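You operate a simulated robot arm through the tools that you are given. There is no shell and no other tool. Be economical: measure what you need, move in short steps, check, and stop when the job is done.

The job below is to be done with a simulated two-armed robot. You get a single attempt, and the scene is never put back.

TASK
Take the folded grey cloth and put it on the brown tray. Take the stopper off the sample bottle and lay it down on the middle board of the store shelf. Open the left sample drawer, take the grey bar on the middle board of the store shelf and put it away in the inside of the left sample drawer, then shut the drawer. Put the feed cup in the inside of the trough. Put the short yellow bottle on the middle board of the store shelf away on the left end of the bottle table. Take the teal brush and put it in the green bucket. Close the right fittings drawer. Any order will do. Set down upright: feed cup, short yellow bottle.

Only the result counts: the job must be done as asked and must still hold three seconds after the hand-in. Knocking over, shifting, dropping, spilling or breaking anything else fails it. A push-on lid holds only when it is set on centred and level and pressed home; a screw cap is set on level and turned clockwise until tight. Flat cloth is picked up by pressing the open fingertips on it (5 to 10 N) and closing them slowly along it; thin cloth reads only 2 to 8 mm in the jaws.

THE ROBOT
Two 7-joint arms with two-finger parallel grippers on one trunk, on a base that drives. Base frame: it is fixed to the floor where the robot stands at the start and does not move with it; the origin is under the middle of the robot, x ahead of it, y to its left, z up. Lengths are in m, angles in degrees, forces in N, time in s.
The left shoulder is at the start at [0.024, 0.16, 1.165], the right one opposite. Places, roughly: brown tray (24x16x3 cm) [0.6, 0.4, 1]; folded grey cloth (11x4x4 cm) [0.7, 0.1, 1]; green bucket (32x25x26 cm) [-0.2, -1.7, 0.2]; grey bar (4x2x2 cm) [0.5, 0, 1]; inside of the left sample drawer [-5.8, -1.6, 0.7]; inside of the trough [-0.2, -1.8, 0.7]; left end of the bottle table [-8, -0.5, 0.8]; left sample drawer [-5.8, -1.5, 0.7]; right fittings drawer [-1.5, -1.5, 0.7]; sample bottle [0.5, 0.25, 1]; short yellow bottle [0.75, 0, 1]; teal brush (10x6x7 cm) [0.7, 1.6, 1]. Payload 4.4 kg a hand.
The tool frame of a hand sits at the grasp point between the pads (the TCP): z along the fingers, y along the line on which they close. The tips reach 0.023 m beyond it. Largest opening 0.094 m; finger width 0.038, thickness 0.01; the body of the gripper, 0.054 by 0.096 m, starts 0.039 m behind the TCP.
Orientation is that of the tool frame in the base frame, as a unit quaternion [x, y, z, w]. With the fingers straight down and closing along the base's y, the tool's x points along the base's -x, its y along +y and its z along -z.

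THE INTERFACE
- The arms move only by the tool step_arm. It takes "left_moves", "right_moves" or both (then of equal length, played together; a hand with none holds still); each is a list of rows, each a list of 3 entries, a list of its own where there are three numbers: the shift along the tool's x, y, z in m, then the turn, a rotation vector about the tool's x, y, z in degrees, then the closure, from 0 (fully open) to 1 (shut). In form: [[[x, y, z], [ax, ay, az], fingers], ...]. A call has 1 to 12 rows; each row shifts and turns the commanded pose from where the row before left it, along the tool's axes as they then stand. Each row takes 0.2 s and may step no farther than 0.05 m and 8.6 degrees from the row before; otherwise, or with a gripper value out of range, the whole call is refused. Where a pose cannot be reached the arm comes as near as it can. A force on the tool above 40 N (or 10 N above the force at the start of the call, whichever is more), or a blocked arm, ends the call early, and 0.2 s more pass. Each finger travels about 0.072 m/s and halts on what it meets, pressing with about 39 N; the grip force reading is that of the motor and also rises with nothing between the fingers. The clock runs only during rows and for 0.2 s after the last one: add rows that do not move to give the fingers time. The reply holds the time, the measured pose of the TCP, the force on the tool along the base axes, the opening and the grip force, in the units named above and with some noise, with the torque about the TCP (base axes, N m) and any sound that the robot's microphone picked up.
- Cameras (640 x 400 px; columns grow to the right, rows downward): "scene" is now at [0.1184, 0.026, 1.2915]; the picture's right is [0.45, -0.89, 0.00], its down [-0.61, -0.31, -0.73] and it looks along [0.65, 0.33, -0.68] (base axes); focal length 255 px, centre (320, 200). "left" rides on the left gripper at [0.086, -0.016, -0.075] in its tool frame; the picture's right is [0.18, 0.98, 0.00], its down [-0.58, 0.11, -0.81] and it looks along [-0.79, 0.15, 0.59] (tool axes); focal length 243 px, centre (320, 200). "right" rides on the right gripper at [0.086, 0.016, -0.075] in its tool frame; the picture's right is [-0.18, 0.98, 0.00], its down [-0.58, -0.11, -0.81] and it looks along [-0.79, -0.15, 0.59] (tool axes); focal length 243 px, centre (320, 200). There is no depth. A picture from a camera that has moved, and an enlarged one, comes with that camera's place and axes in the base frame and with its lens.
- grab_frame(camera): a new picture of that camera. The clock stands still meanwhile.
- move_column(by): slides the trunk up (or, below 0, down) by that many m; the arms and the scene camera ride with it, the base frame stays. It gives what a move gives, with no picture.
- drive_base(legs): drives the robot by 1 to 6 legs, each [ahead, left, turn to the left] in m, m and degrees, along the robot's own axes; the way and the turn of a leg run together, so that a leg with both is an arc; at most 1.5 m and 180 degrees a leg. The arms and the cameras ride along, it lands a little off, and it stops where it bumps. It gives what a move gives.
- turn_head(pan, tilt): turns the head with the scene camera to pan (to the left, within 80 degrees either way) and tilt (down, from -29 to 69), counted from straight ahead of the robot. It gives what a move gives.
- inspect(camera, box): a new picture of the part [left, top, right, bottom] of that camera's present view, enlarged. The clock stands still meanwhile.
- close_job(): hands the job in; it is judged then, once.

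Go step by step. Nothing tells you exact positions but the pictures and the camera data: compare them with the known pose of the tool, close in by small moves and look again before you grip or let go. The budget is 207 turns and 190 pictures, counting those below and the enlarged ones. Unless the task says otherwise, let go and move clear before handing in, and close with one line.

The tools are called as a command line: name --argument value ..., lists and objects as JSON in quotes. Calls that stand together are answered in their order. step_arm: Moves the arms, as the interface text tells. Its arguments: {"type":"object","properties":{"left_moves":{"type":"array"},"right_moves":{"type":"array"}},"required":[]} The other tools are called the same way: move_column (by) slides the trunk up or down; drive_base (legs) drives the base; turn_head (pan, tilt) turns the head that bears the scene camera; grab_frame (camera) takes a picture; inspect (camera, box) takes an enlarged picture of a part of a camera's view; close_job () hands the job in.

At the start:

```text
clock: 0.0
left_position: [0.4206, 0.3388, 1.0128]
left_ee_rot: [0.012, 1.0, 0.004, 0.012]
left_force: [0.5, 0.0, -0.3]
left_torque: [-0.02, 0.01, 0.02]
left_width: 0.094
left_finger_force: 0.1
right_position: [0.2739, -0.0871, 0.9957]
right_ee_rot: [0.018, 1.0, 0.002, -0.011]
right_force: [-0.1, 0.2, 0.2]
right_torque: [-0.02, -0.01, -0.02]
right_width: 0.094
right_finger_force: 0.1
trunk travel left (down, up): [-0.175, 0.213]
robot x, y, heading: [-0.0811, -0.0001, -1.3]
head pan, tilt: [28.5, 44.4]
```

scene: 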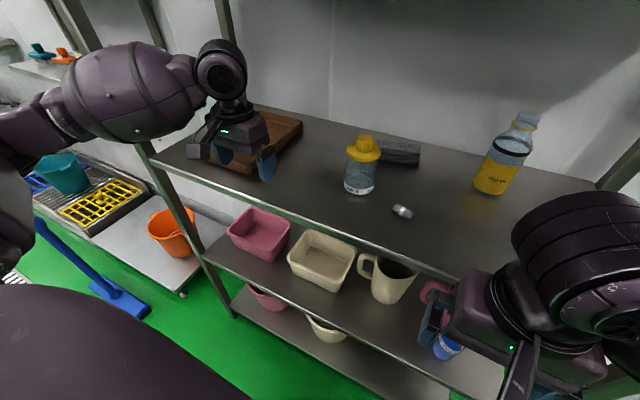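
right: 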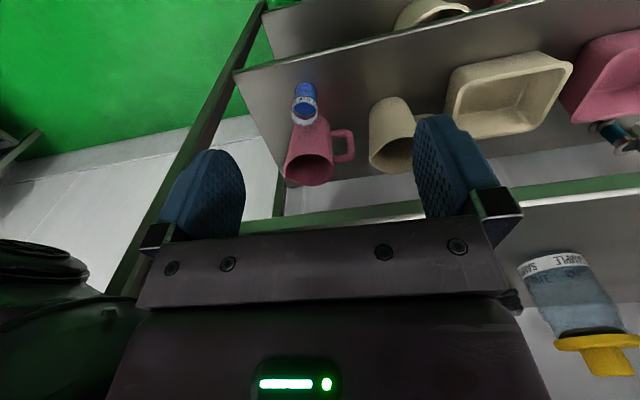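
left: 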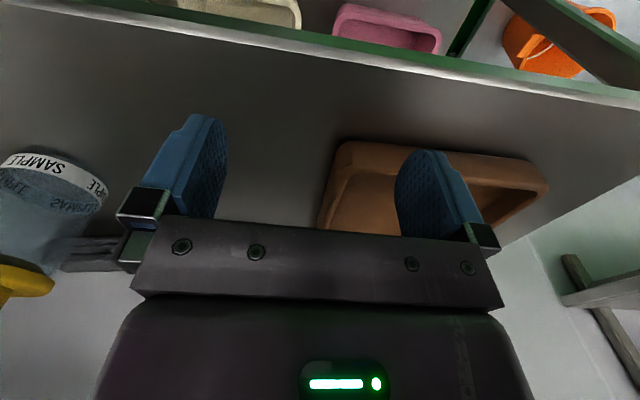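

I see the shelf's middle board with the tray, the sample bottle, the cloth, the bar and the yellow bottle. First I'll get clearer views to triangulate from.

turn_head --pan 0 --tilt 35

grab_frame --camera "scene"

inspect --camera "left" --box '[0, 100, 320, 300]'

inspect --camera "right" --box '[480, 100, 640, 400]'

```text
clock: 0.9
left_position: [0.425, 0.3397, 1.0112]
left_ee_rot: [0.015, 1.0, 0.001, 0.01]
left_force: [-0.6, 0.3, -0.1]
left_torque: [-0.02, 0.01, -0.05]
left_width: 0.0939
left_finger_force: 0.0
right_position: [0.2761, -0.0871, 0.9945]
right_ee_rot: [0.023, 1.0, -0.002, -0.013]
right_force: [0.2, -0.5, -0.1]
right_torque: [0.02, -0.01, 0.01]
right_width: 0.0941
right_finger_force: 0.1
trunk travel left (down, up): [-0.175, 0.213]
robot x, y, heading: [-0.0833, -0.0002, -1.8]
head pan, tilt: [0.0, 35.0]
```

```text
186 pictures are left
camera scene: at [0.1371, -0.009, 1.3056], right [-0.03, -1.0, 0.0], down [-0.56, 0.02, -0.83], along [0.83, -0.02, -0.56], focal length 255 px, centre (320, 200)
```

scene: 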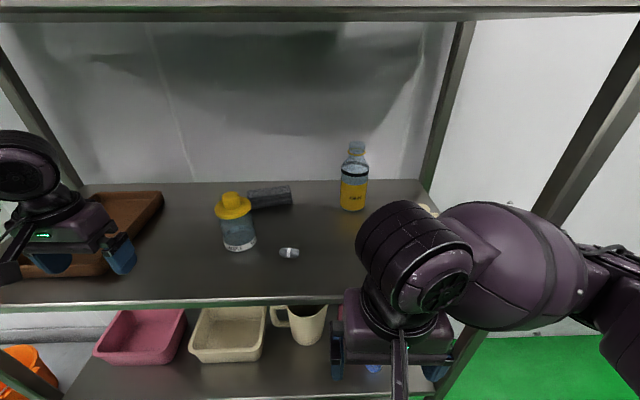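

```text
2.00 times, centred on (160, 200) of left
camera zoom: at [0.3371, 0.3252, 1.0847], right [-0.15, 0.99, 0.0], down [0.57, 0.09, 0.82], along [0.81, 0.12, -0.57], focal length 485 px, centre (640, 200)
```

zoom: 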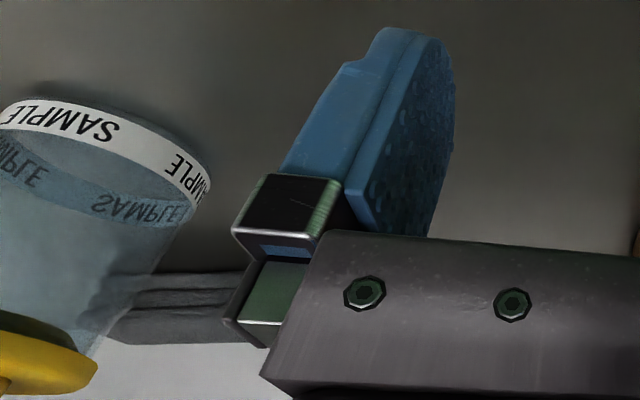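

```text
1.33 times, centred on (560, 250) of right
camera zoom: at [0.1929, -0.0645, 1.0719], right [0.23, 0.97, -0.01], down [0.6, -0.13, 0.79], along [0.77, -0.19, -0.61], focal length 324 px, centre (0, 133)
```

zoom: 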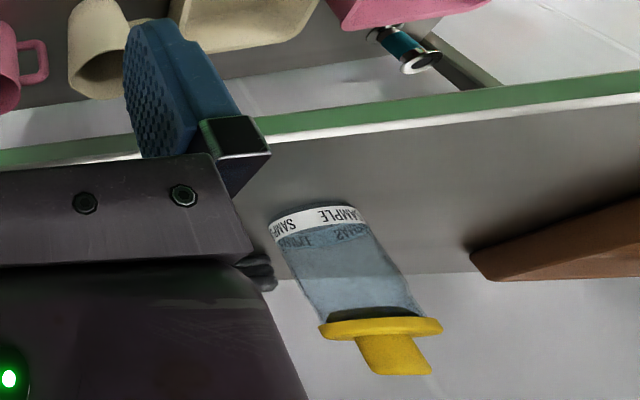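

The board is at about z 0.94, the cloth near (0.67, 0.10) and the sample bottle near (0.53, 0.15). I'll turn the left hand 90° so it closes along x, and raise it a little.

step_arm --left_moves '[[[0, 0, -0.015], [0, 0, 8.2], 0], [[0, 0, -0.015], [0, 0, 8.2], 0], [[0, 0, 0], [0, 0, 8.2], 0], [[0, 0, 0], [0, 0, 8.2], 0], [[0, 0, 0], [0, 0, 8.2], 0], [[0, 0, 0], [0, 0, 8.2], 0], [[0, 0, 0], [0, 0, 8.2], 0], [[0, 0, 0], [0, 0, 8.2], 0], [[0, 0, 0], [0, 0, 8.2], 0], [[0, 0, 0], [0, 0, 8.2], 0], [[0, 0, 0], [0, 0, 8.2], 0], [[0, 0, 0], [0, 0, 0], 0]]'

grab_frame --camera "left"

grab_frame --camera "scene"

```text
clock: 3.5
left_position: [0.4239, 0.3397, 1.0409]
left_ee_rot: [0.72, 0.694, 0.008, 0.006]
left_force: [0.7, 0.3, -0.5]
left_torque: [0.02, -0.01, 0.03]
left_width: 0.0941
left_finger_force: 0.1
right_position: [0.2756, -0.0856, 0.994]
right_ee_rot: [0.022, 1.0, -0.002, -0.013]
right_force: [-0.1, 0.1, -0.1]
right_torque: [-0.01, 0.01, -0.02]
right_width: 0.0942
right_finger_force: 0.2
trunk travel left (down, up): [-0.175, 0.213]
robot x, y, heading: [-0.0803, 0.0004, -1.7]
head pan, tilt: [0.0, 35.0]
```

```text
183 pictures are left
camera left: at [0.4105, 0.4263, 1.1152], right [0.99, 0.15, 0.02], down [0.07, -0.59, 0.81], along [0.13, -0.8, -0.59], focal length 243 px, centre (320, 200)
```

left: 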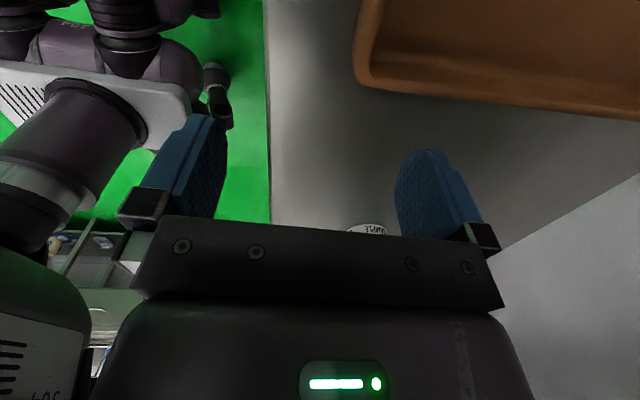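

```text
182 pictures are left
camera scene: at [0.1371, -0.0086, 1.3051], right [-0.03, -1.0, 0.0], down [-0.56, 0.02, -0.83], along [0.83, -0.03, -0.56], focal length 255 px, centre (320, 200)
```

scene: 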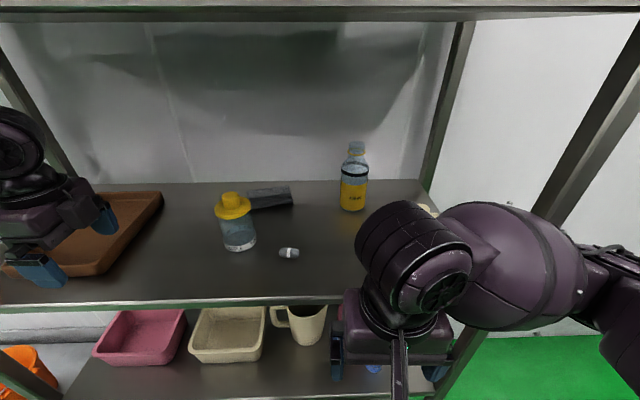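

The tray is at about (0.57, 0.45). I'm moving the left hand forward to x≈0.67, then across to the cloth.

step_arm --left_moves '[[[0, 0.042, 0], [0, 0, 0], 0], [[0, 0.042, 0], [0, 0, 0], 0], [[0, 0.042, 0], [0, 0, 0], 0], [[0, 0.042, 0], [0, 0, 0], 0], [[0, 0.042, 0], [0, 0, 0], 0], [[0, 0.042, 0], [0, 0, 0], 0], [[-0.04, 0, 0], [0, 0, 0], 0], [[-0.04, 0, 0], [0, 0, 0], 0], [[-0.02, 0, 0], [0, 0, 0], 0], [[0, 0, 0], [0, 0, 0], 0]]'

grab_frame --camera "left"

grab_frame --camera "scene"

```text
clock: 5.7
left_position: [0.6736, 0.2328, 1.0454]
left_ee_rot: [0.719, 0.695, 0.007, 0.006]
left_force: [-0.3, -0.3, -0.1]
left_torque: [-0.04, 0.0, 0.01]
left_width: 0.0936
left_finger_force: 0.0
right_position: [0.2758, -0.0857, 0.994]
right_ee_rot: [0.023, 1.0, -0.002, -0.014]
right_force: [-0.1, -0.4, 0.2]
right_torque: [0.0, -0.01, -0.01]
right_width: 0.094
right_finger_force: 0.0
trunk travel left (down, up): [-0.175, 0.213]
robot x, y, heading: [-0.0817, 0.0001, -1.6]
head pan, tilt: [0.0, 35.0]
```

```text
181 pictures are left
camera left: at [0.6596, 0.3187, 1.1203], right [0.99, 0.15, 0.02], down [0.07, -0.59, 0.81], along [0.13, -0.8, -0.59], focal length 243 px, centre (320, 200)
```

left: 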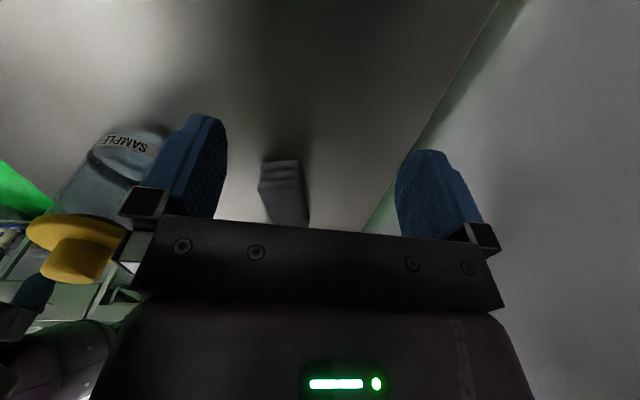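

```text
180 pictures are left
camera scene: at [0.1372, -0.0085, 1.3051], right [-0.03, -1.0, 0.0], down [-0.56, 0.02, -0.83], along [0.83, -0.03, -0.56], focal length 255 px, centre (320, 200)
```

scene: 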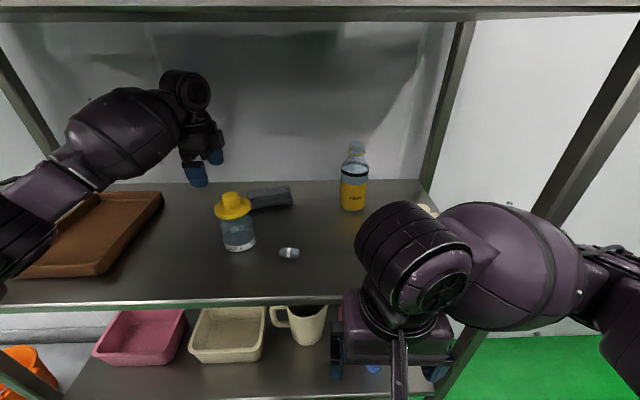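

The cloth's axis is tilted about 13°. I'll turn to match it, go above its centre (0.658, 0.095) and check.

step_arm --left_moves '[[[0, 0, 0], [0, 0, -7.2], 0], [[0, 0, 0], [0, 0, -7.2], 0], [[-0.033, -0.011, 0], [0, 0, 0], 0], [[-0.033, -0.011, 0], [0, 0, 0], 0], [[-0.033, -0.011, 0], [0, 0, 0], 0], [[-0.032, -0.011, 0], [0, 0, 0], 0], [[0, 0, 0.02], [0, 0, 0], 0], [[0, 0, 0], [0, 0, 0], 0]]'

grab_frame --camera "left"

inspect --camera "scene" --box '[160, 100, 400, 250]'

```text
clock: 7.5
left_position: [0.6583, 0.096, 1.0253]
left_ee_rot: [0.627, 0.779, 0.006, 0.007]
left_force: [-0.6, -0.1, -0.3]
left_torque: [-0.02, 0.01, -0.02]
left_width: 0.094
left_finger_force: 0.1
right_position: [0.276, -0.0855, 0.9944]
right_ee_rot: [0.023, 1.0, -0.002, -0.014]
right_force: [0.2, 0.3, 0.1]
right_torque: [0.03, 0.02, -0.06]
right_width: 0.094
right_finger_force: 0.1
trunk travel left (down, up): [-0.175, 0.213]
robot x, y, heading: [-0.0856, -0.0023, -1.6]
head pan, tilt: [0.0, 35.0]
```

```text
179 pictures are left
camera left: at [0.6233, 0.1733, 1.0995], right [0.92, 0.39, 0.02], down [0.22, -0.55, 0.81], along [0.33, -0.74, -0.59], focal length 243 px, centre (320, 200)
```

left: 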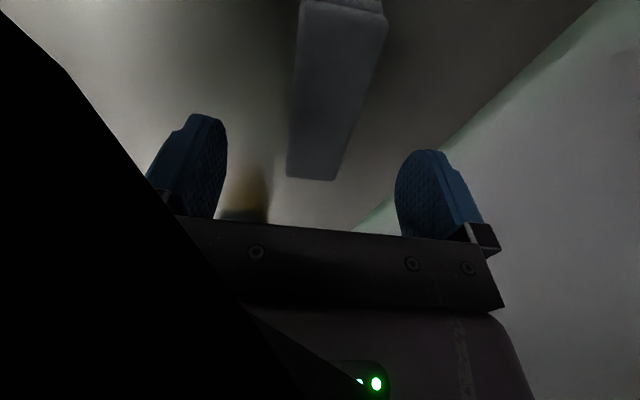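

```text
2.67 times, centred on (280, 175) of scene
camera zoom: at [0.1372, -0.0085, 1.3051], right [-0.03, -1.0, 0.0], down [-0.56, 0.02, -0.83], along [0.83, -0.03, -0.56], focal length 680 px, centre (427, 267)
```

zoom: 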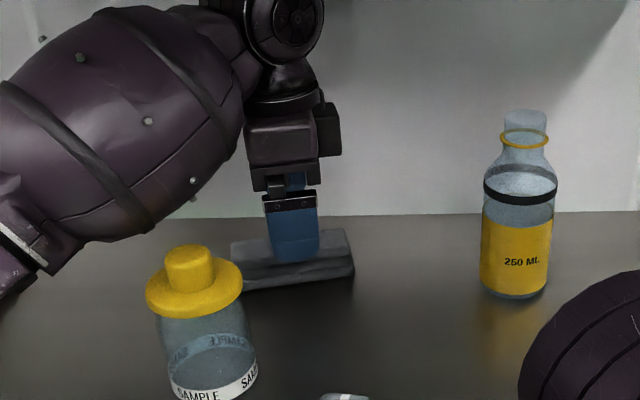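

Alignment is good, so I'm descending and gripping the cloth.

step_arm --left_moves '[[[-0.007, 0.005, 0.02], [0, 0, 0], 0], [[0, 0, 0.02], [0, 0, 0], 0], [[0, 0, 0.014], [0, 0, 0], 0], [[0, 0, 0], [0, 0, 0], 0.3], [[0, 0, 0], [0, 0, 0], 0.5], [[0, 0, 0], [0, 0, 0], 0.75], [[0, 0, 0], [0, 0, 0], 0.8], [[0, 0, 0], [0, 0, 0], 0.8], [[0, 0, 0], [0, 0, 0], 0.8]]'

inspect --camera "scene" --box '[160, 100, 400, 250]'

```text
clock: 8.5
left_position: [0.6669, 0.0876, 0.9742]
left_ee_rot: [0.629, 0.777, 0.004, 0.007]
left_force: [-13.7, 5.4, 20.5]
left_torque: [0.31, 1.12, -0.21]
left_width: 0.0711
left_finger_force: 5.5
right_position: [0.2762, -0.0857, 0.9936]
right_ee_rot: [0.024, 1.0, -0.004, -0.016]
right_force: [-1.1, -1.1, 0.1]
right_torque: [0.04, 0.03, 0.02]
right_width: 0.0941
right_finger_force: 0.0
trunk travel left (down, up): [-0.175, 0.213]
robot x, y, heading: [-0.083, -0.0026, -2.0]
head pan, tilt: [0.0, 35.0]
stopped in row 4 (left hand): the force on the tool passed its limit at 44 N (the readings are from after the stop); the commanded pose is now the measured one
```

```text
2.67 times, centred on (280, 175) of scene
camera zoom: at [0.1394, -0.0062, 1.305], right [-0.03, -1.0, 0.0], down [-0.56, 0.02, -0.83], along [0.83, -0.03, -0.56], focal length 680 px, centre (427, 267)
```

zoom: 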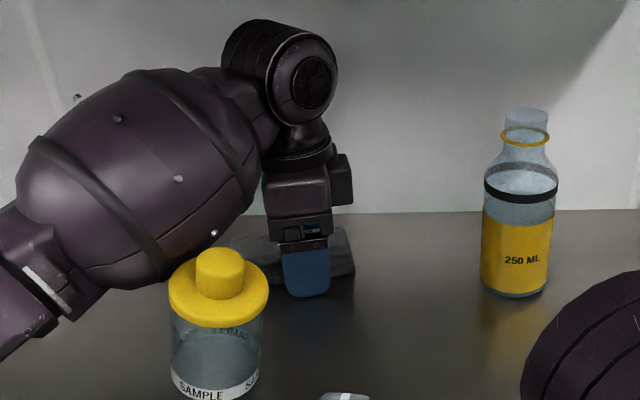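

The left forearm is leaning on the sample bottle's stopper and tilting it. I'm backing straight up before doing anything else.

step_arm --left_moves '[[[0, 0, -0.01], [0, 0, 0], 0], [[0, 0, -0.01], [0, 0, 0], 0], [[0, 0, -0.015], [0, 0, 0], 0], [[0.003, 0, -0.015], [0, 0, 0], 0]]'

inspect --camera "scene" --box '[160, 100, 400, 250]'

```text
clock: 9.5
left_position: [0.6649, 0.0906, 1.0218]
left_ee_rot: [0.63, 0.777, 0.004, 0.007]
left_force: [-0.1, 0.3, -0.4]
left_torque: [0.01, -0.04, -0.01]
left_width: 0.0942
left_finger_force: 0.1
right_position: [0.2776, -0.0854, 0.9942]
right_ee_rot: [0.024, 1.0, -0.004, -0.016]
right_force: [-0.3, 0.2, 0.0]
right_torque: [0.02, 0.01, 0.0]
right_width: 0.0941
right_finger_force: 0.2
trunk travel left (down, up): [-0.175, 0.213]
robot x, y, heading: [-0.0836, -0.0023, -2.1]
head pan, tilt: [0.0, 35.0]
```

```text
2.67 times, centred on (280, 175) of scene
camera zoom: at [0.1386, -0.0068, 1.3049], right [-0.03, -1.0, 0.0], down [-0.56, 0.02, -0.83], along [0.83, -0.03, -0.56], focal length 680 px, centre (427, 267)
```

zoom: 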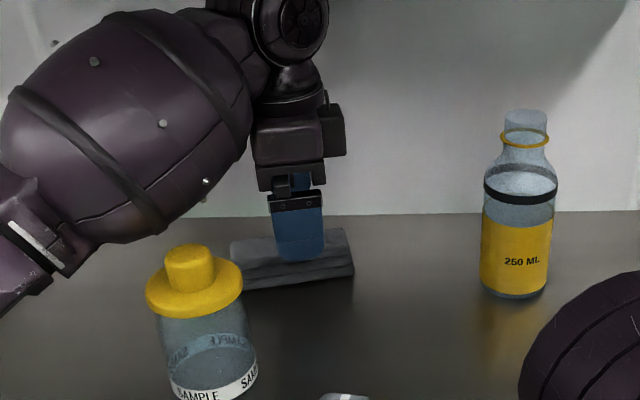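

The bottle settled back in place. Cloth will wait until the yellow bottle is out of the right arm's way. I'm retracting and bringing the left hand above the stopper at about (0.53, 0.143, top 1.06).

step_arm --left_moves '[[[0.033, 0, -0.01], [0, 0, 0], 0], [[0.033, 0, -0.015], [0, 0, 0], 0], [[0.033, 0, -0.02], [0, 0, 0], 0], [[0.033, 0, -0.02], [0, 0, 0], 0], [[0, -0.04, -0.02], [0, 0, 0], 0], [[0, -0.04, 0], [0, 0, 0], 0], [[0, -0.041, 0], [0, 0, 0], 0], [[0, 0, 0], [0, 0, 0], 0]]'

grab_frame --camera "left"

grab_frame --camera "scene"

```text
clock: 11.3
left_position: [0.5154, 0.1964, 1.1021]
left_ee_rot: [0.629, 0.777, 0.004, 0.005]
left_force: [0.5, 0.3, 0.0]
left_torque: [0.01, -0.02, 0.03]
left_width: 0.0941
left_finger_force: 0.0
right_position: [0.2774, -0.0845, 0.994]
right_ee_rot: [0.024, 1.0, -0.004, -0.016]
right_force: [-0.2, 0.3, 0.3]
right_torque: [0.0, 0.02, 0.01]
right_width: 0.0941
right_finger_force: 0.2
trunk travel left (down, up): [-0.175, 0.213]
robot x, y, heading: [-0.0818, -0.0023, -1.6]
head pan, tilt: [0.0, 35.0]
```

```text
175 pictures are left
camera left: at [0.4813, 0.2765, 1.1769], right [0.92, 0.38, 0.01], down [0.22, -0.54, 0.81], along [0.32, -0.75, -0.58], focal length 243 px, centre (320, 200)
```

left: 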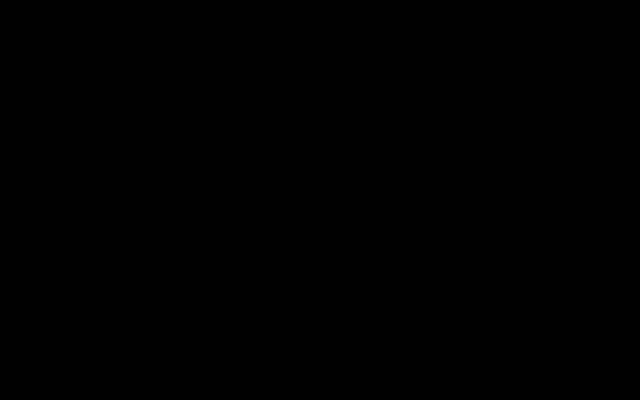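

```text
174 pictures are left
camera scene: at [0.1387, -0.007, 1.3048], right [-0.03, -1.0, 0.0], down [-0.56, 0.02, -0.83], along [0.83, -0.03, -0.56], focal length 255 px, centre (320, 200)
```

scene: 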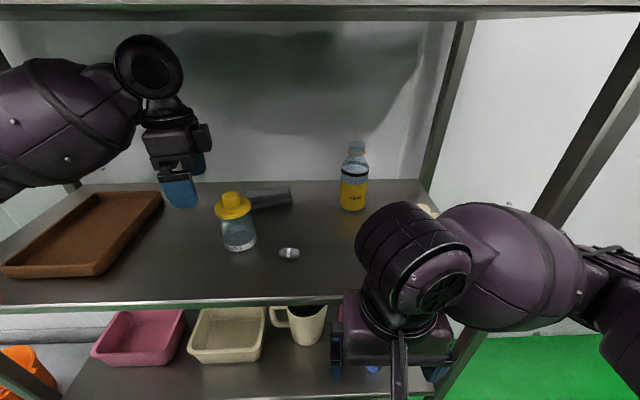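

The left camera is buried in the forearm in this posture. I'm turning the hand back so it closes along y and can see forward.

step_arm --left_moves '[[[0, 0, 0], [0, 0, -8.5], 0], [[0, 0, 0], [0, 0, -8.5], 0], [[0, 0, 0], [0, 0, -8.5], 0], [[0, 0, 0], [0, 0, -8.5], 0], [[0, 0, 0], [0, 0, -8.5], 0], [[0, 0, 0], [0, 0, -8.5], 0], [[0, 0, 0], [0, 0, -8.5], 0], [[0, 0, 0], [0, 0, -8.5], 0], [[0, 0, 0], [0, 0, -8.5], 0], [[0.04, 0, 0], [0, 0, 0], 0], [[0, 0, 0], [0, 0, 0], 0]]'

grab_frame --camera "left"

```text
clock: 13.7
left_position: [0.4776, 0.1958, 1.1032]
left_ee_rot: [0.012, 1.0, -0.001, 0.008]
left_force: [0.1, 0.6, 0.0]
left_torque: [-0.01, 0.01, 0.03]
left_width: 0.0939
left_finger_force: 0.0
right_position: [0.2765, -0.0855, 0.9939]
right_ee_rot: [0.024, 1.0, -0.003, -0.017]
right_force: [-1.0, 0.0, 0.1]
right_torque: [0.01, 0.03, -0.01]
right_width: 0.0942
right_finger_force: 0.2
trunk travel left (down, up): [-0.175, 0.213]
robot x, y, heading: [-0.0849, -0.001, -2.1]
head pan, tilt: [0.0, 35.0]
```

```text
173 pictures are left
camera left: at [0.3898, 0.1803, 1.1767], right [-0.16, 0.99, 0.0], down [0.57, 0.1, 0.81], along [0.8, 0.13, -0.58], focal length 243 px, centre (320, 200)
```

left: 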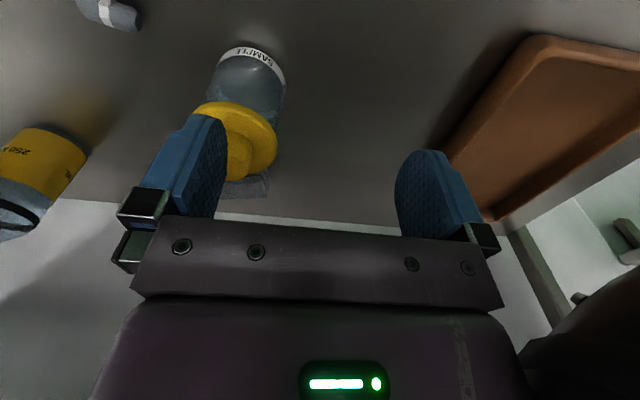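

Knob centre is at about (0.53, 0.142). I'm moving above it and checking before descending.

step_arm --left_moves '[[[-0.026, -0.027, 0], [0, 0, 0], 0.2], [[-0.026, -0.027, 0], [0, 0, 0], 0.35], [[0, 0, 0], [0, 0, 0], 0.35], [[0, 0, 0.015], [0, 0, 0], 0.35], [[0, 0, 0], [0, 0, 0], 0.35]]'

grab_frame --camera "left"

inspect --camera "scene" --box '[160, 100, 400, 250]'

```text
clock: 14.9
left_position: [0.5286, 0.1385, 1.0883]
left_ee_rot: [0.013, 1.0, -0.001, 0.007]
left_force: [0.4, -0.2, -0.2]
left_torque: [-0.01, 0.01, 0.01]
left_width: 0.0611
left_finger_force: 0.1
right_position: [0.2756, -0.0859, 0.9923]
right_ee_rot: [0.024, 1.0, -0.002, -0.017]
right_force: [-0.1, 0.2, 0.2]
right_torque: [-0.01, -0.01, -0.03]
right_width: 0.0939
right_finger_force: 0.1
trunk travel left (down, up): [-0.175, 0.213]
robot x, y, heading: [-0.0798, -0.0014, -2.1]
head pan, tilt: [0.0, 35.0]
```

```text
172 pictures are left
camera left: at [0.4411, 0.1244, 1.1622], right [-0.16, 0.99, -0.01], down [0.57, 0.1, 0.81], along [0.81, 0.13, -0.58], focal length 243 px, centre (320, 200)
```

left: 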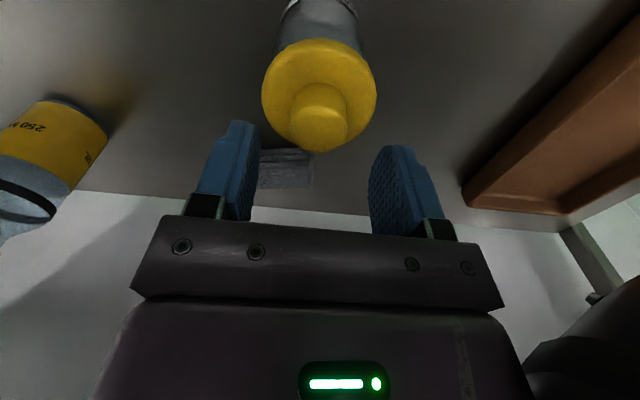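

```text
2.67 times, centred on (280, 175) of scene
camera zoom: at [0.1389, -0.0071, 1.3048], right [-0.03, -1.0, 0.0], down [-0.56, 0.02, -0.83], along [0.83, -0.03, -0.56], focal length 680 px, centre (427, 267)
```

zoom: 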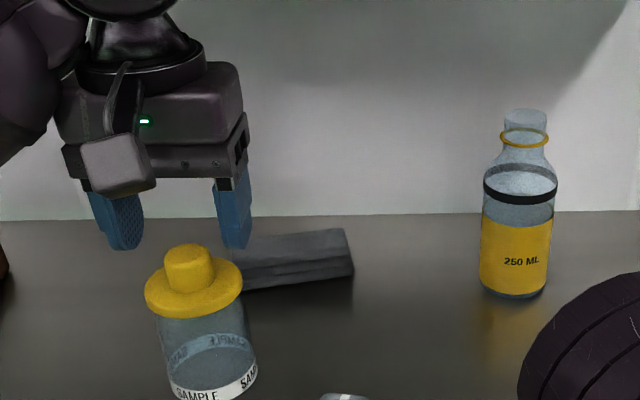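

Well aligned within a few millimetres. I'm descending to the knob and closing slowly.

step_arm --left_moves '[[[0.006, 0.002, 0.012], [0, 0, 0], 0.35], [[0, 0, 0.012], [0, 0, 0], 0.35], [[0, 0, 0.009], [0, 0, 0], 0.35], [[0, 0, 0], [0, 0, 0], 0.5], [[0, 0, 0], [0, 0, 0], 0.6], [[0, 0, 0], [0, 0, 0], 0.7], [[0, 0, 0], [0, 0, 0], 0.75], [[0, 0, 0], [0, 0, 0], 0.75]]'

inspect --camera "scene" --box '[160, 100, 400, 250]'

```text
clock: 15.8
left_position: [0.525, 0.1392, 1.0654]
left_ee_rot: [0.017, 1.0, -0.007, 0.013]
left_force: [-2.1, 1.3, 21.5]
left_torque: [-0.33, 0.34, -0.13]
left_width: 0.0529
left_finger_force: 6.2
right_position: [0.2773, -0.0848, 0.9918]
right_ee_rot: [0.024, 1.0, -0.004, -0.018]
right_force: [0.0, 0.2, -0.3]
right_torque: [0.04, 0.01, 0.01]
right_width: 0.0942
right_finger_force: 0.0
trunk travel left (down, up): [-0.175, 0.213]
robot x, y, heading: [-0.0821, 0.0026, -2.0]
head pan, tilt: [0.0, 35.0]
stopped in row 4 (left hand): the force on the tool passed its limit at 43 N (the readings are from after the stop); the commanded pose is now the measured one
```

```text
2.67 times, centred on (280, 175) of scene
camera zoom: at [0.1409, -0.0055, 1.3048], right [-0.04, -1.0, 0.0], down [-0.56, 0.02, -0.83], along [0.83, -0.03, -0.56], focal length 680 px, centre (427, 267)
```

zoom: 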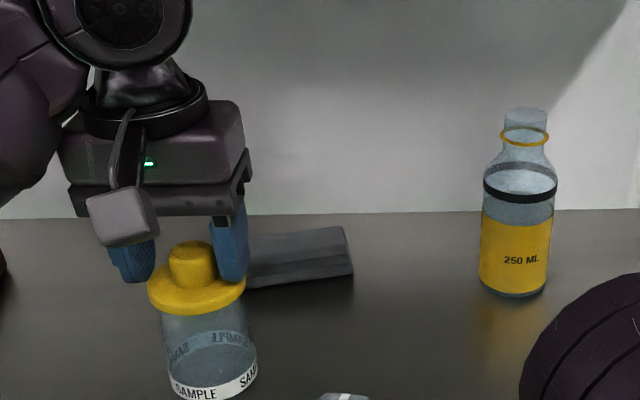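

The tips landed on the flange, so it sits higher (z≈1.04) than I estimated. I'm lifting slightly and re-checking from the left camera.

step_arm --left_moves '[[[0, 0, -0.01], [0, 0, 0], 0.35], [[0, 0, 0], [0, 0, 0], 0.35]]'

grab_frame --camera "left"

inspect --camera "scene" --box '[160, 100, 400, 250]'

```text
clock: 16.4
left_position: [0.5233, 0.139, 1.0718]
left_ee_rot: [0.015, 1.0, -0.004, 0.012]
left_force: [0.4, 0.2, 0.4]
left_torque: [0.0, 0.0, -0.01]
left_width: 0.0609
left_finger_force: 0.0
right_position: [0.2769, -0.085, 0.9921]
right_ee_rot: [0.025, 1.0, -0.004, -0.018]
right_force: [0.1, 0.4, -0.9]
right_torque: [0.01, -0.02, -0.02]
right_width: 0.0942
right_finger_force: 0.0
trunk travel left (down, up): [-0.175, 0.213]
robot x, y, heading: [-0.0829, -0.0008, -2.1]
head pan, tilt: [0.0, 35.0]
```

```text
169 pictures are left
camera left: at [0.4359, 0.1256, 1.1449], right [-0.15, 0.99, -0.01], down [0.57, 0.1, 0.82], along [0.81, 0.12, -0.57], focal length 243 px, centre (320, 200)
```

left: 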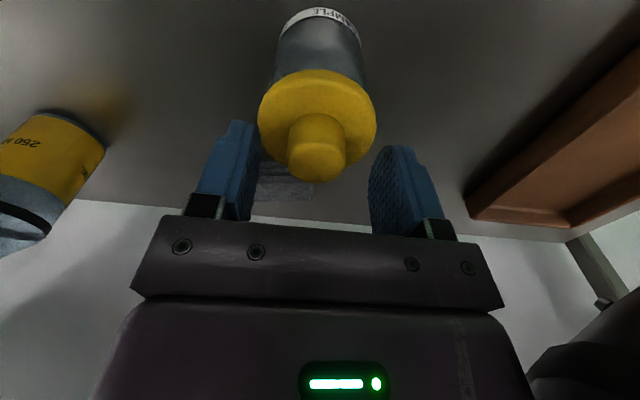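

```text
2.67 times, centred on (280, 175) of scene
camera zoom: at [0.1398, -0.0062, 1.3048], right [-0.04, -1.0, 0.0], down [-0.56, 0.02, -0.83], along [0.83, -0.03, -0.56], focal length 680 px, centre (427, 267)
```

zoom: 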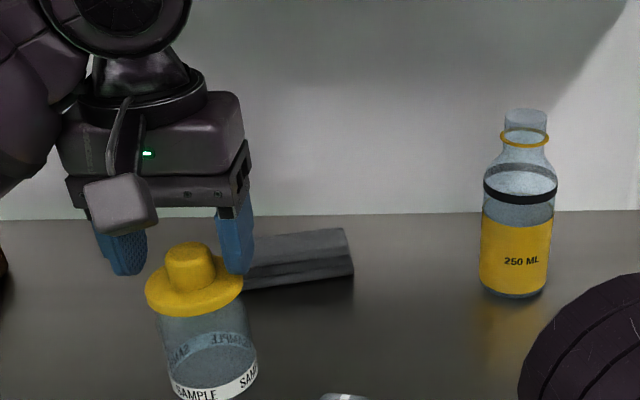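

Triangulated again, the knob is at (0.513, 0.135) with its top at 1.07. I'm correcting and gripping it.

step_arm --left_moves '[[[0.01, -0.004, 0], [0, 0, 0], 0.35], [[0, 0, 0.004], [0, 0, 0], 0.35], [[0, 0, 0], [0, 0, 0], 0.45], [[0, 0, 0], [0, 0, 0], 0.52], [[0, 0, 0], [0, 0, 0], 0.58], [[0, 0, 0], [0, 0, 0], 0.64], [[0, 0, 0], [0, 0, 0], 0.7], [[0, 0, 0], [0, 0, 0], 0.7]]'

inspect --camera "scene" --box '[160, 100, 400, 250]'

grab_frame --camera "left"

```text
clock: 18.2
left_position: [0.515, 0.136, 1.0677]
left_ee_rot: [0.016, 1.0, -0.007, 0.012]
left_force: [-0.1, 0.2, 1.3]
left_torque: [-0.02, -0.02, -0.01]
left_width: 0.0294
left_finger_force: 1.2
right_position: [0.2773, -0.0855, 0.9921]
right_ee_rot: [0.025, 0.999, -0.005, -0.019]
right_force: [-0.2, 0.0, -1.2]
right_torque: [0.01, 0.01, -0.03]
right_width: 0.094
right_finger_force: 0.1
trunk travel left (down, up): [-0.175, 0.213]
robot x, y, heading: [-0.0789, 0.0013, -2.1]
head pan, tilt: [0.0, 35.0]
```

```text
2.67 times, centred on (280, 175) of scene
camera zoom: at [0.14, -0.0062, 1.3046], right [-0.04, -1.0, 0.0], down [-0.56, 0.02, -0.83], along [0.83, -0.03, -0.56], focal length 680 px, centre (427, 267)
```

zoom: 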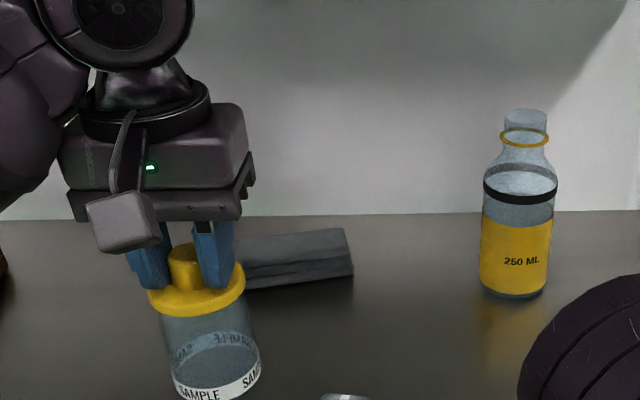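

```text
166 pictures are left
camera left: at [0.4261, 0.1217, 1.1411], right [-0.15, 0.99, -0.02], down [0.57, 0.1, 0.82], along [0.81, 0.12, -0.57], focal length 243 px, centre (320, 200)
```

left: 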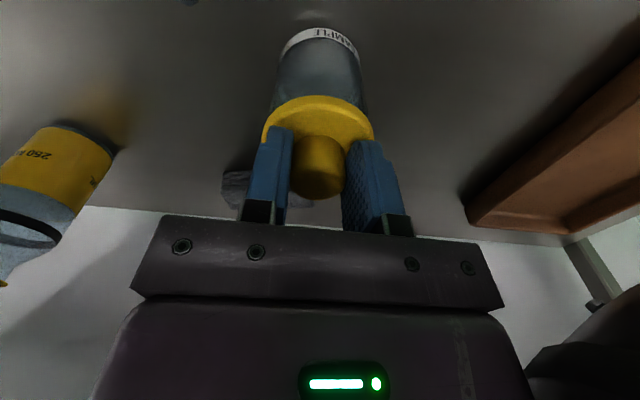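

The fingers are just touching the knob. I'm gripping firmly and testing a small pull.

step_arm --left_moves '[[[0, 0, 0], [0, 0, 0], 0.85], [[0, 0, 0], [0, 0, 0], 0.9], [[0, 0, -0.002], [0, 0, 0], 0.9], [[0, 0, -0.003], [0, 0, 0], 0.9], [[0, 0, -0.003], [0, 0, 0], 0.9]]'

inspect --camera "scene" --box '[160, 100, 400, 250]'

```text
clock: 19.4
left_position: [0.5141, 0.1353, 1.0761]
left_ee_rot: [0.016, 1.0, -0.006, 0.012]
left_force: [0.5, -0.4, 0.3]
left_torque: [0.0, 0.04, -0.03]
left_width: 0.0277
left_finger_force: 39.0
right_position: [0.2776, -0.0853, 0.9921]
right_ee_rot: [0.024, 1.0, -0.004, -0.019]
right_force: [-0.1, 0.2, -0.2]
right_torque: [0.05, 0.0, 0.01]
right_width: 0.0943
right_finger_force: 0.0
trunk travel left (down, up): [-0.175, 0.213]
robot x, y, heading: [-0.0808, 0.0001, -2.2]
head pan, tilt: [0.0, 35.0]
heard: snap
```

```text
2.67 times, centred on (280, 175) of scene
camera zoom: at [0.1401, -0.0063, 1.3045], right [-0.04, -1.0, 0.0], down [-0.56, 0.02, -0.83], along [0.83, -0.03, -0.56], focal length 680 px, centre (427, 267)
```

zoom: 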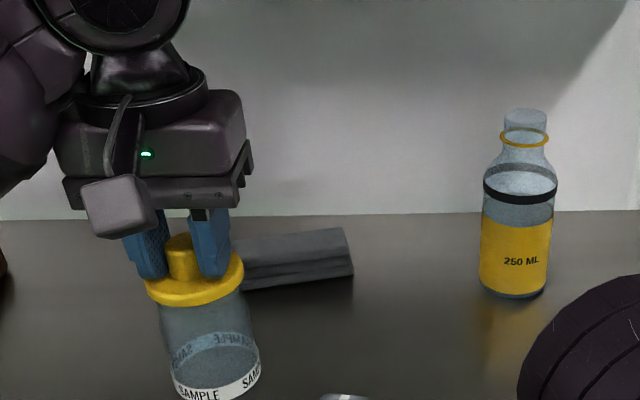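

A snap: the stopper is off. I'm lifting it clear to see its underside.

step_arm --left_moves '[[[0, 0, -0.02], [0, 0, 0], 0.9], [[0, 0, -0.03], [0, 0, 0], 0.9], [[0, 0, 0], [0, 0, 0], 0.9]]'

inspect --camera "scene" --box '[160, 100, 400, 250]'

```text
clock: 20.2
left_position: [0.5112, 0.139, 1.1169]
left_ee_rot: [0.018, 1.0, -0.004, 0.006]
left_force: [0.5, 0.0, -0.1]
left_torque: [0.01, 0.03, 0.03]
left_width: 0.0273
left_finger_force: 39.5
right_position: [0.2767, -0.0842, 0.9901]
right_ee_rot: [0.026, 0.999, -0.005, -0.02]
right_force: [0.8, 1.2, 0.2]
right_torque: [0.01, -0.02, 0.0]
right_width: 0.0941
right_finger_force: 0.1
trunk travel left (down, up): [-0.175, 0.213]
robot x, y, heading: [-0.0787, 0.0003, -1.9]
head pan, tilt: [0.0, 35.0]
```

```text
2.67 times, centred on (280, 175) of scene
camera zoom: at [0.1403, -0.0053, 1.3034], right [-0.04, -1.0, 0.0], down [-0.56, 0.02, -0.83], along [0.83, -0.03, -0.56], focal length 680 px, centre (427, 267)
```

zoom: 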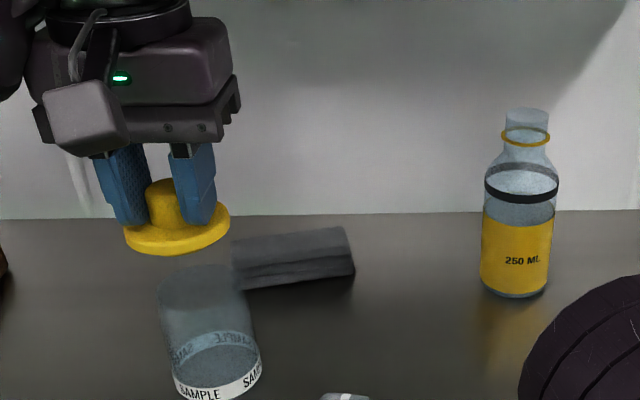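

The stopper has a flat underside. I'm moving it left to the free board at about (0.46, 0.26) and lowering it.

step_arm --left_moves '[[[0.012, 0.03, 0], [0, 0, 0], 0.9], [[0.012, 0.03, 0], [0, 0, 0], 0.9], [[0.012, 0.03, 0], [0, 0, 0], 0.9], [[0.012, 0.03, 0], [0, 0, 0], 0.9], [[0, 0, 0.035], [0, 0, 0], 0.9], [[0, 0, 0.035], [0, 0, 0], 0.9], [[0, 0, 0.035], [0, 0, 0], 0.9], [[0, 0, 0.01], [0, 0, 0], 0.9], [[0, 0, 0], [0, 0, 0], 0.9]]'

grab_frame --camera "scene"

```text
clock: 22.2
left_position: [0.4709, 0.2571, 1.0069]
left_ee_rot: [0.015, 1.0, -0.005, 0.012]
left_force: [0.0, 0.3, -0.9]
left_torque: [0.02, -0.01, -0.02]
left_width: 0.0279
left_finger_force: 39.2
right_position: [0.2768, -0.0844, 0.9911]
right_ee_rot: [0.024, 1.0, -0.005, -0.019]
right_force: [-0.1, 0.9, 0.2]
right_torque: [0.0, 0.01, -0.01]
right_width: 0.0941
right_finger_force: 0.1
trunk travel left (down, up): [-0.175, 0.213]
robot x, y, heading: [-0.0826, -0.0026, -2.1]
head pan, tilt: [0.0, 35.0]
```

```text
163 pictures are left
camera scene: at [0.1406, -0.0066, 1.3044], right [-0.04, -1.0, 0.0], down [-0.56, 0.02, -0.83], along [0.83, -0.03, -0.56], focal length 255 px, centre (320, 200)
```

scene: 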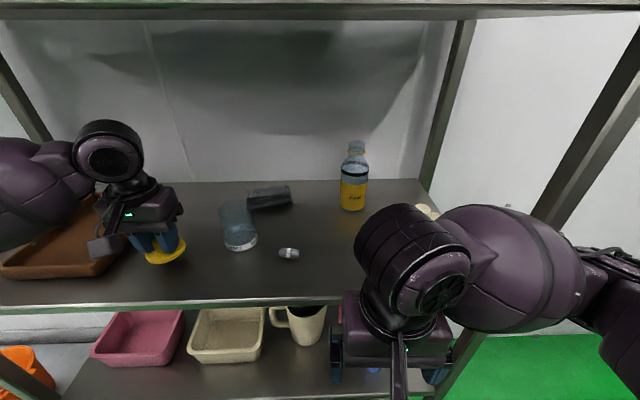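

step_arm --left_moves '[[[0, 0, 0.006], [0, 0, 0], 0.9], [[0, 0, 0.004], [0, 0, 0], 0.9], [[0, 0, 0.004], [0, 0, 0], 0.9], [[0, 0, 0.003], [0, 0, 0], 0.9], [[0, 0, 0.003], [0, 0, 0], 0.9]]'

inspect --camera "scene" --box '[80, 150, 320, 300]'

```text
clock: 23.4
left_position: [0.4709, 0.2567, 0.9909]
left_ee_rot: [0.015, 1.0, -0.006, 0.014]
left_force: [-4.5, 2.6, 24.9]
left_torque: [0.25, 0.08, 0.05]
left_width: 0.0276
left_finger_force: 38.8
right_position: [0.2764, -0.0843, 0.9896]
right_ee_rot: [0.025, 0.999, -0.004, -0.021]
right_force: [-0.4, 0.0, 0.5]
right_torque: [0.01, 0.0, 0.01]
right_width: 0.0937
right_finger_force: 0.2
trunk travel left (down, up): [-0.175, 0.213]
robot x, y, heading: [-0.0837, 0.001, -2.3]
head pan, tilt: [0.0, 35.0]
```

```text
2.67 times, centred on (200, 225) of scene
camera zoom: at [0.1402, -0.0071, 1.3048], right [-0.03, -1.0, 0.0], down [-0.56, 0.02, -0.83], along [0.83, -0.03, -0.56], focal length 680 px, centre (640, 133)
```

zoom: 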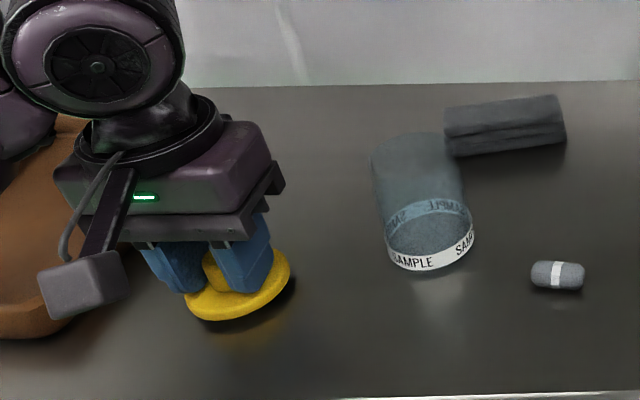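

Contact is made and it's flat on the board. I'm opening and rising.

step_arm --left_moves '[[[0, 0, -0.003], [0, 0, 0], 0.9], [[0, 0, 0], [0, 0, 0], 0.6], [[0, 0, 0], [0, 0, 0], 0.4], [[0, 0, 0], [0, 0, 0], 0.35], [[0, 0, -0.03], [0, 0, 0], 0.35], [[0, 0, -0.03], [0, 0, 0], 0.35], [[0, 0, -0.03], [0, 0, 0], 0.3], [[0, 0, 0], [0, 0, 0], 0.3]]'

grab_frame --camera "scene"

grab_frame --camera "left"

```text
clock: 25.2
left_position: [0.4695, 0.2568, 1.0808]
left_ee_rot: [0.015, 1.0, -0.006, 0.011]
left_force: [-0.3, -0.5, 0.6]
left_torque: [0.01, -0.03, -0.02]
left_width: 0.0659
left_finger_force: 0.0
right_position: [0.276, -0.0845, 0.9904]
right_ee_rot: [0.024, 0.999, -0.004, -0.021]
right_force: [0.1, 0.1, 0.8]
right_torque: [0.04, -0.03, 0.03]
right_width: 0.0941
right_finger_force: 0.0
trunk travel left (down, up): [-0.175, 0.213]
robot x, y, heading: [-0.0819, -0.0036, -2.4]
head pan, tilt: [0.0, 35.0]
```

```text
161 pictures are left
camera scene: at [0.1406, -0.0065, 1.3044], right [-0.04, -1.0, 0.0], down [-0.56, 0.02, -0.83], along [0.83, -0.03, -0.56], focal length 255 px, centre (320, 200)
```

scene: 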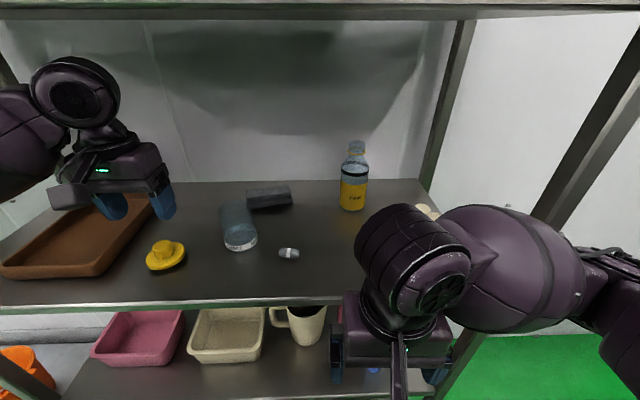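

```text
160 pictures are left
camera left: at [0.3813, 0.2428, 1.154], right [-0.15, 0.99, -0.02], down [0.57, 0.1, 0.82], along [0.81, 0.12, -0.58], focal length 243 px, centre (320, 200)
```

left: 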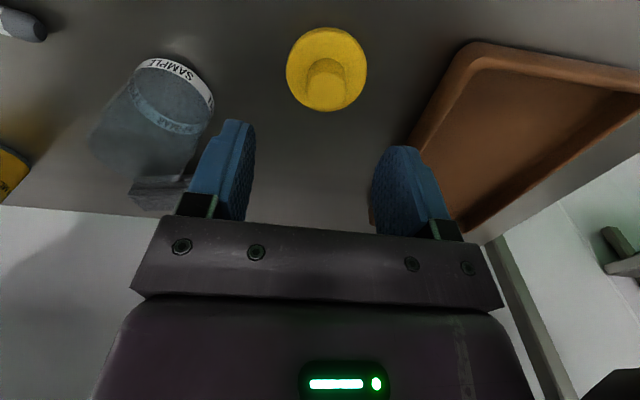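

The stopper stands on the board. Next is the yellow bottle: I'm raising the right hand and moving forward to view its neck.

step_arm --right_moves '[[[0, 0, -0.04], [0, 0, 0], 0.2], [[0, 0, -0.04], [0, 0, 0], 0.3], [[0, 0, -0.04], [0, 0, 0], 0.3], [[0, 0, -0.03], [0, 0, 0], 0.3], [[-0.04, 0, 0], [0, 0, 0], 0.3], [[-0.04, 0, 0], [0, 0, 0], 0.3], [[-0.04, 0, 0], [0, 0, 0], 0.3], [[-0.04, 0, 0], [0, 0, 0], 0.3], [[-0.04, 0, 0], [0, 0, 0], 0.3], [[-0.04, 0, 0], [0, 0, 0], 0.3], [[0, 0, 0], [0, 0, 0], 0.3]]'

grab_frame --camera "right"

grab_frame --camera "scene"

```text
clock: 25.8
left_position: [0.4676, 0.2587, 1.0824]
left_ee_rot: [0.017, 1.0, -0.007, 0.012]
left_force: [0.1, 0.3, -0.4]
left_torque: [-0.02, -0.03, 0.06]
left_width: 0.0658
left_finger_force: 0.0
right_position: [0.2466, -0.0925, 1.0121]
right_ee_rot: [0.037, 0.991, -0.014, -0.125]
right_force: [1.1, 0.1, -0.1]
right_torque: [0.0, 0.02, -0.03]
right_width: 0.0658
right_finger_force: 0.0
trunk travel left (down, up): [-0.175, 0.213]
robot x, y, heading: [-0.0898, 0.0039, -2.3]
head pan, tilt: [0.0, 35.0]
stopped in row 3 (right hand): the arm was blocked; the commanded pose is now the measured one
```

```text
159 pictures are left
camera right: at [0.1833, -0.067, 1.1057], right [0.25, 0.97, -0.08], down [0.76, -0.14, 0.64], along [0.61, -0.22, -0.76], focal length 243 px, centre (320, 200)
```

right: 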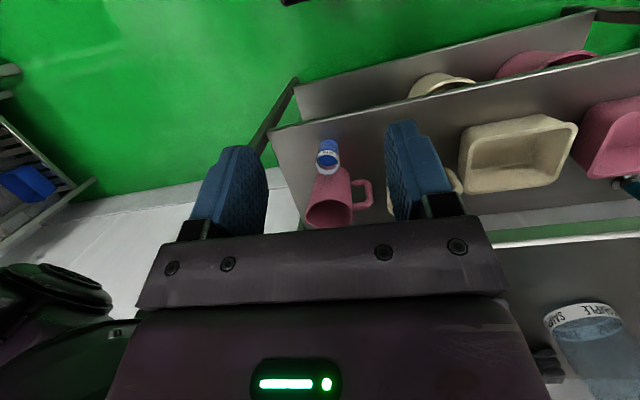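

```text
158 pictures are left
camera scene: at [0.1376, -0.0021, 1.3053], right [-0.04, -1.0, 0.0], down [-0.56, 0.02, -0.83], along [0.83, -0.03, -0.56], focal length 255 px, centre (320, 200)
```

scene: 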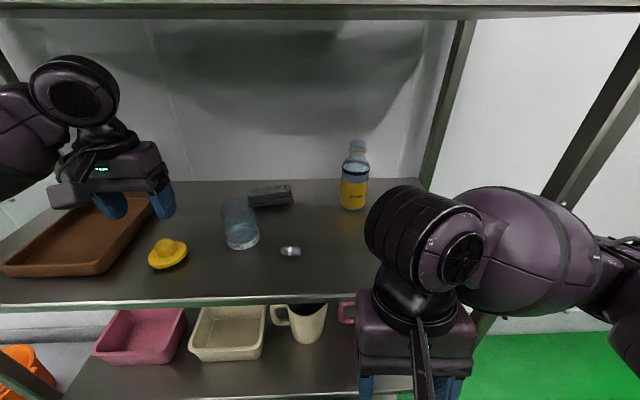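

The right arm was blocked by its joint range close to the body. I'll level it, go forward a bit first, then rise.

step_arm --right_moves '[[[-0.02, 0, -0.005], [0, -7, 0], 0.3], [[-0.03, 0, -0.005], [0, -7, 0], 0.3], [[-0.03, 0, -0.01], [0, 0, 0], 0.3], [[-0.03, 0, -0.03], [0, 0, 0], 0.3], [[-0.03, 0, -0.03], [0, 0, 0], 0.3], [[-0.03, 0, -0.03], [0, 0, 0], 0.3], [[-0.03, 0, -0.03], [0, 0, 0], 0.3], [[0, 0, 0], [0, 0, 0], 0.3]]'

grab_frame --camera "right"

grab_frame --camera "scene"

```text
clock: 27.8
left_position: [0.4064, 0.2464, 1.0852]
left_ee_rot: [0.022, 1.0, -0.003, 0.014]
left_force: [0.8, -0.4, -0.7]
left_torque: [0.05, -0.02, -0.03]
left_width: 0.0659
left_finger_force: 0.0
right_position: [0.367, -0.1179, 1.1201]
right_ee_rot: [0.018, 0.999, -0.038, -0.012]
right_force: [-0.2, -0.6, 0.1]
right_torque: [-0.02, -0.02, 0.0]
right_width: 0.0658
right_finger_force: 0.0
trunk travel left (down, up): [-0.175, 0.213]
robot x, y, heading: [-0.1502, -0.0023, -2.9]
head pan, tilt: [0.0, 35.0]
stopped in row 8 (right hand): the arm was blocked; the commanded pose is now the measured one
```

```text
157 pictures are left
camera right: at [0.2836, -0.0921, 1.1964], right [0.22, 0.97, -0.08], down [0.6, -0.07, 0.8], along [0.77, -0.22, -0.6], focal length 243 px, centre (320, 200)
```

right: 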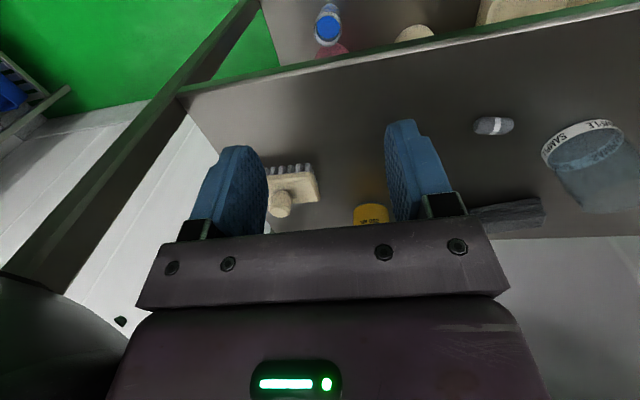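

```text
156 pictures are left
camera scene: at [0.0725, -0.013, 1.3065], right [-0.05, -1.0, 0.0], down [-0.56, 0.03, -0.83], along [0.83, -0.04, -0.56], focal length 255 px, centre (320, 200)
```

scene: 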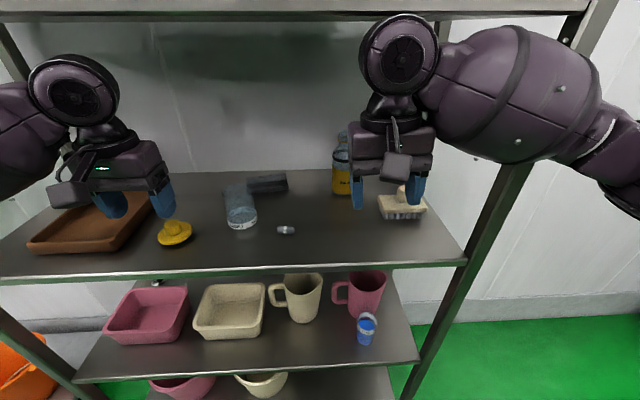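

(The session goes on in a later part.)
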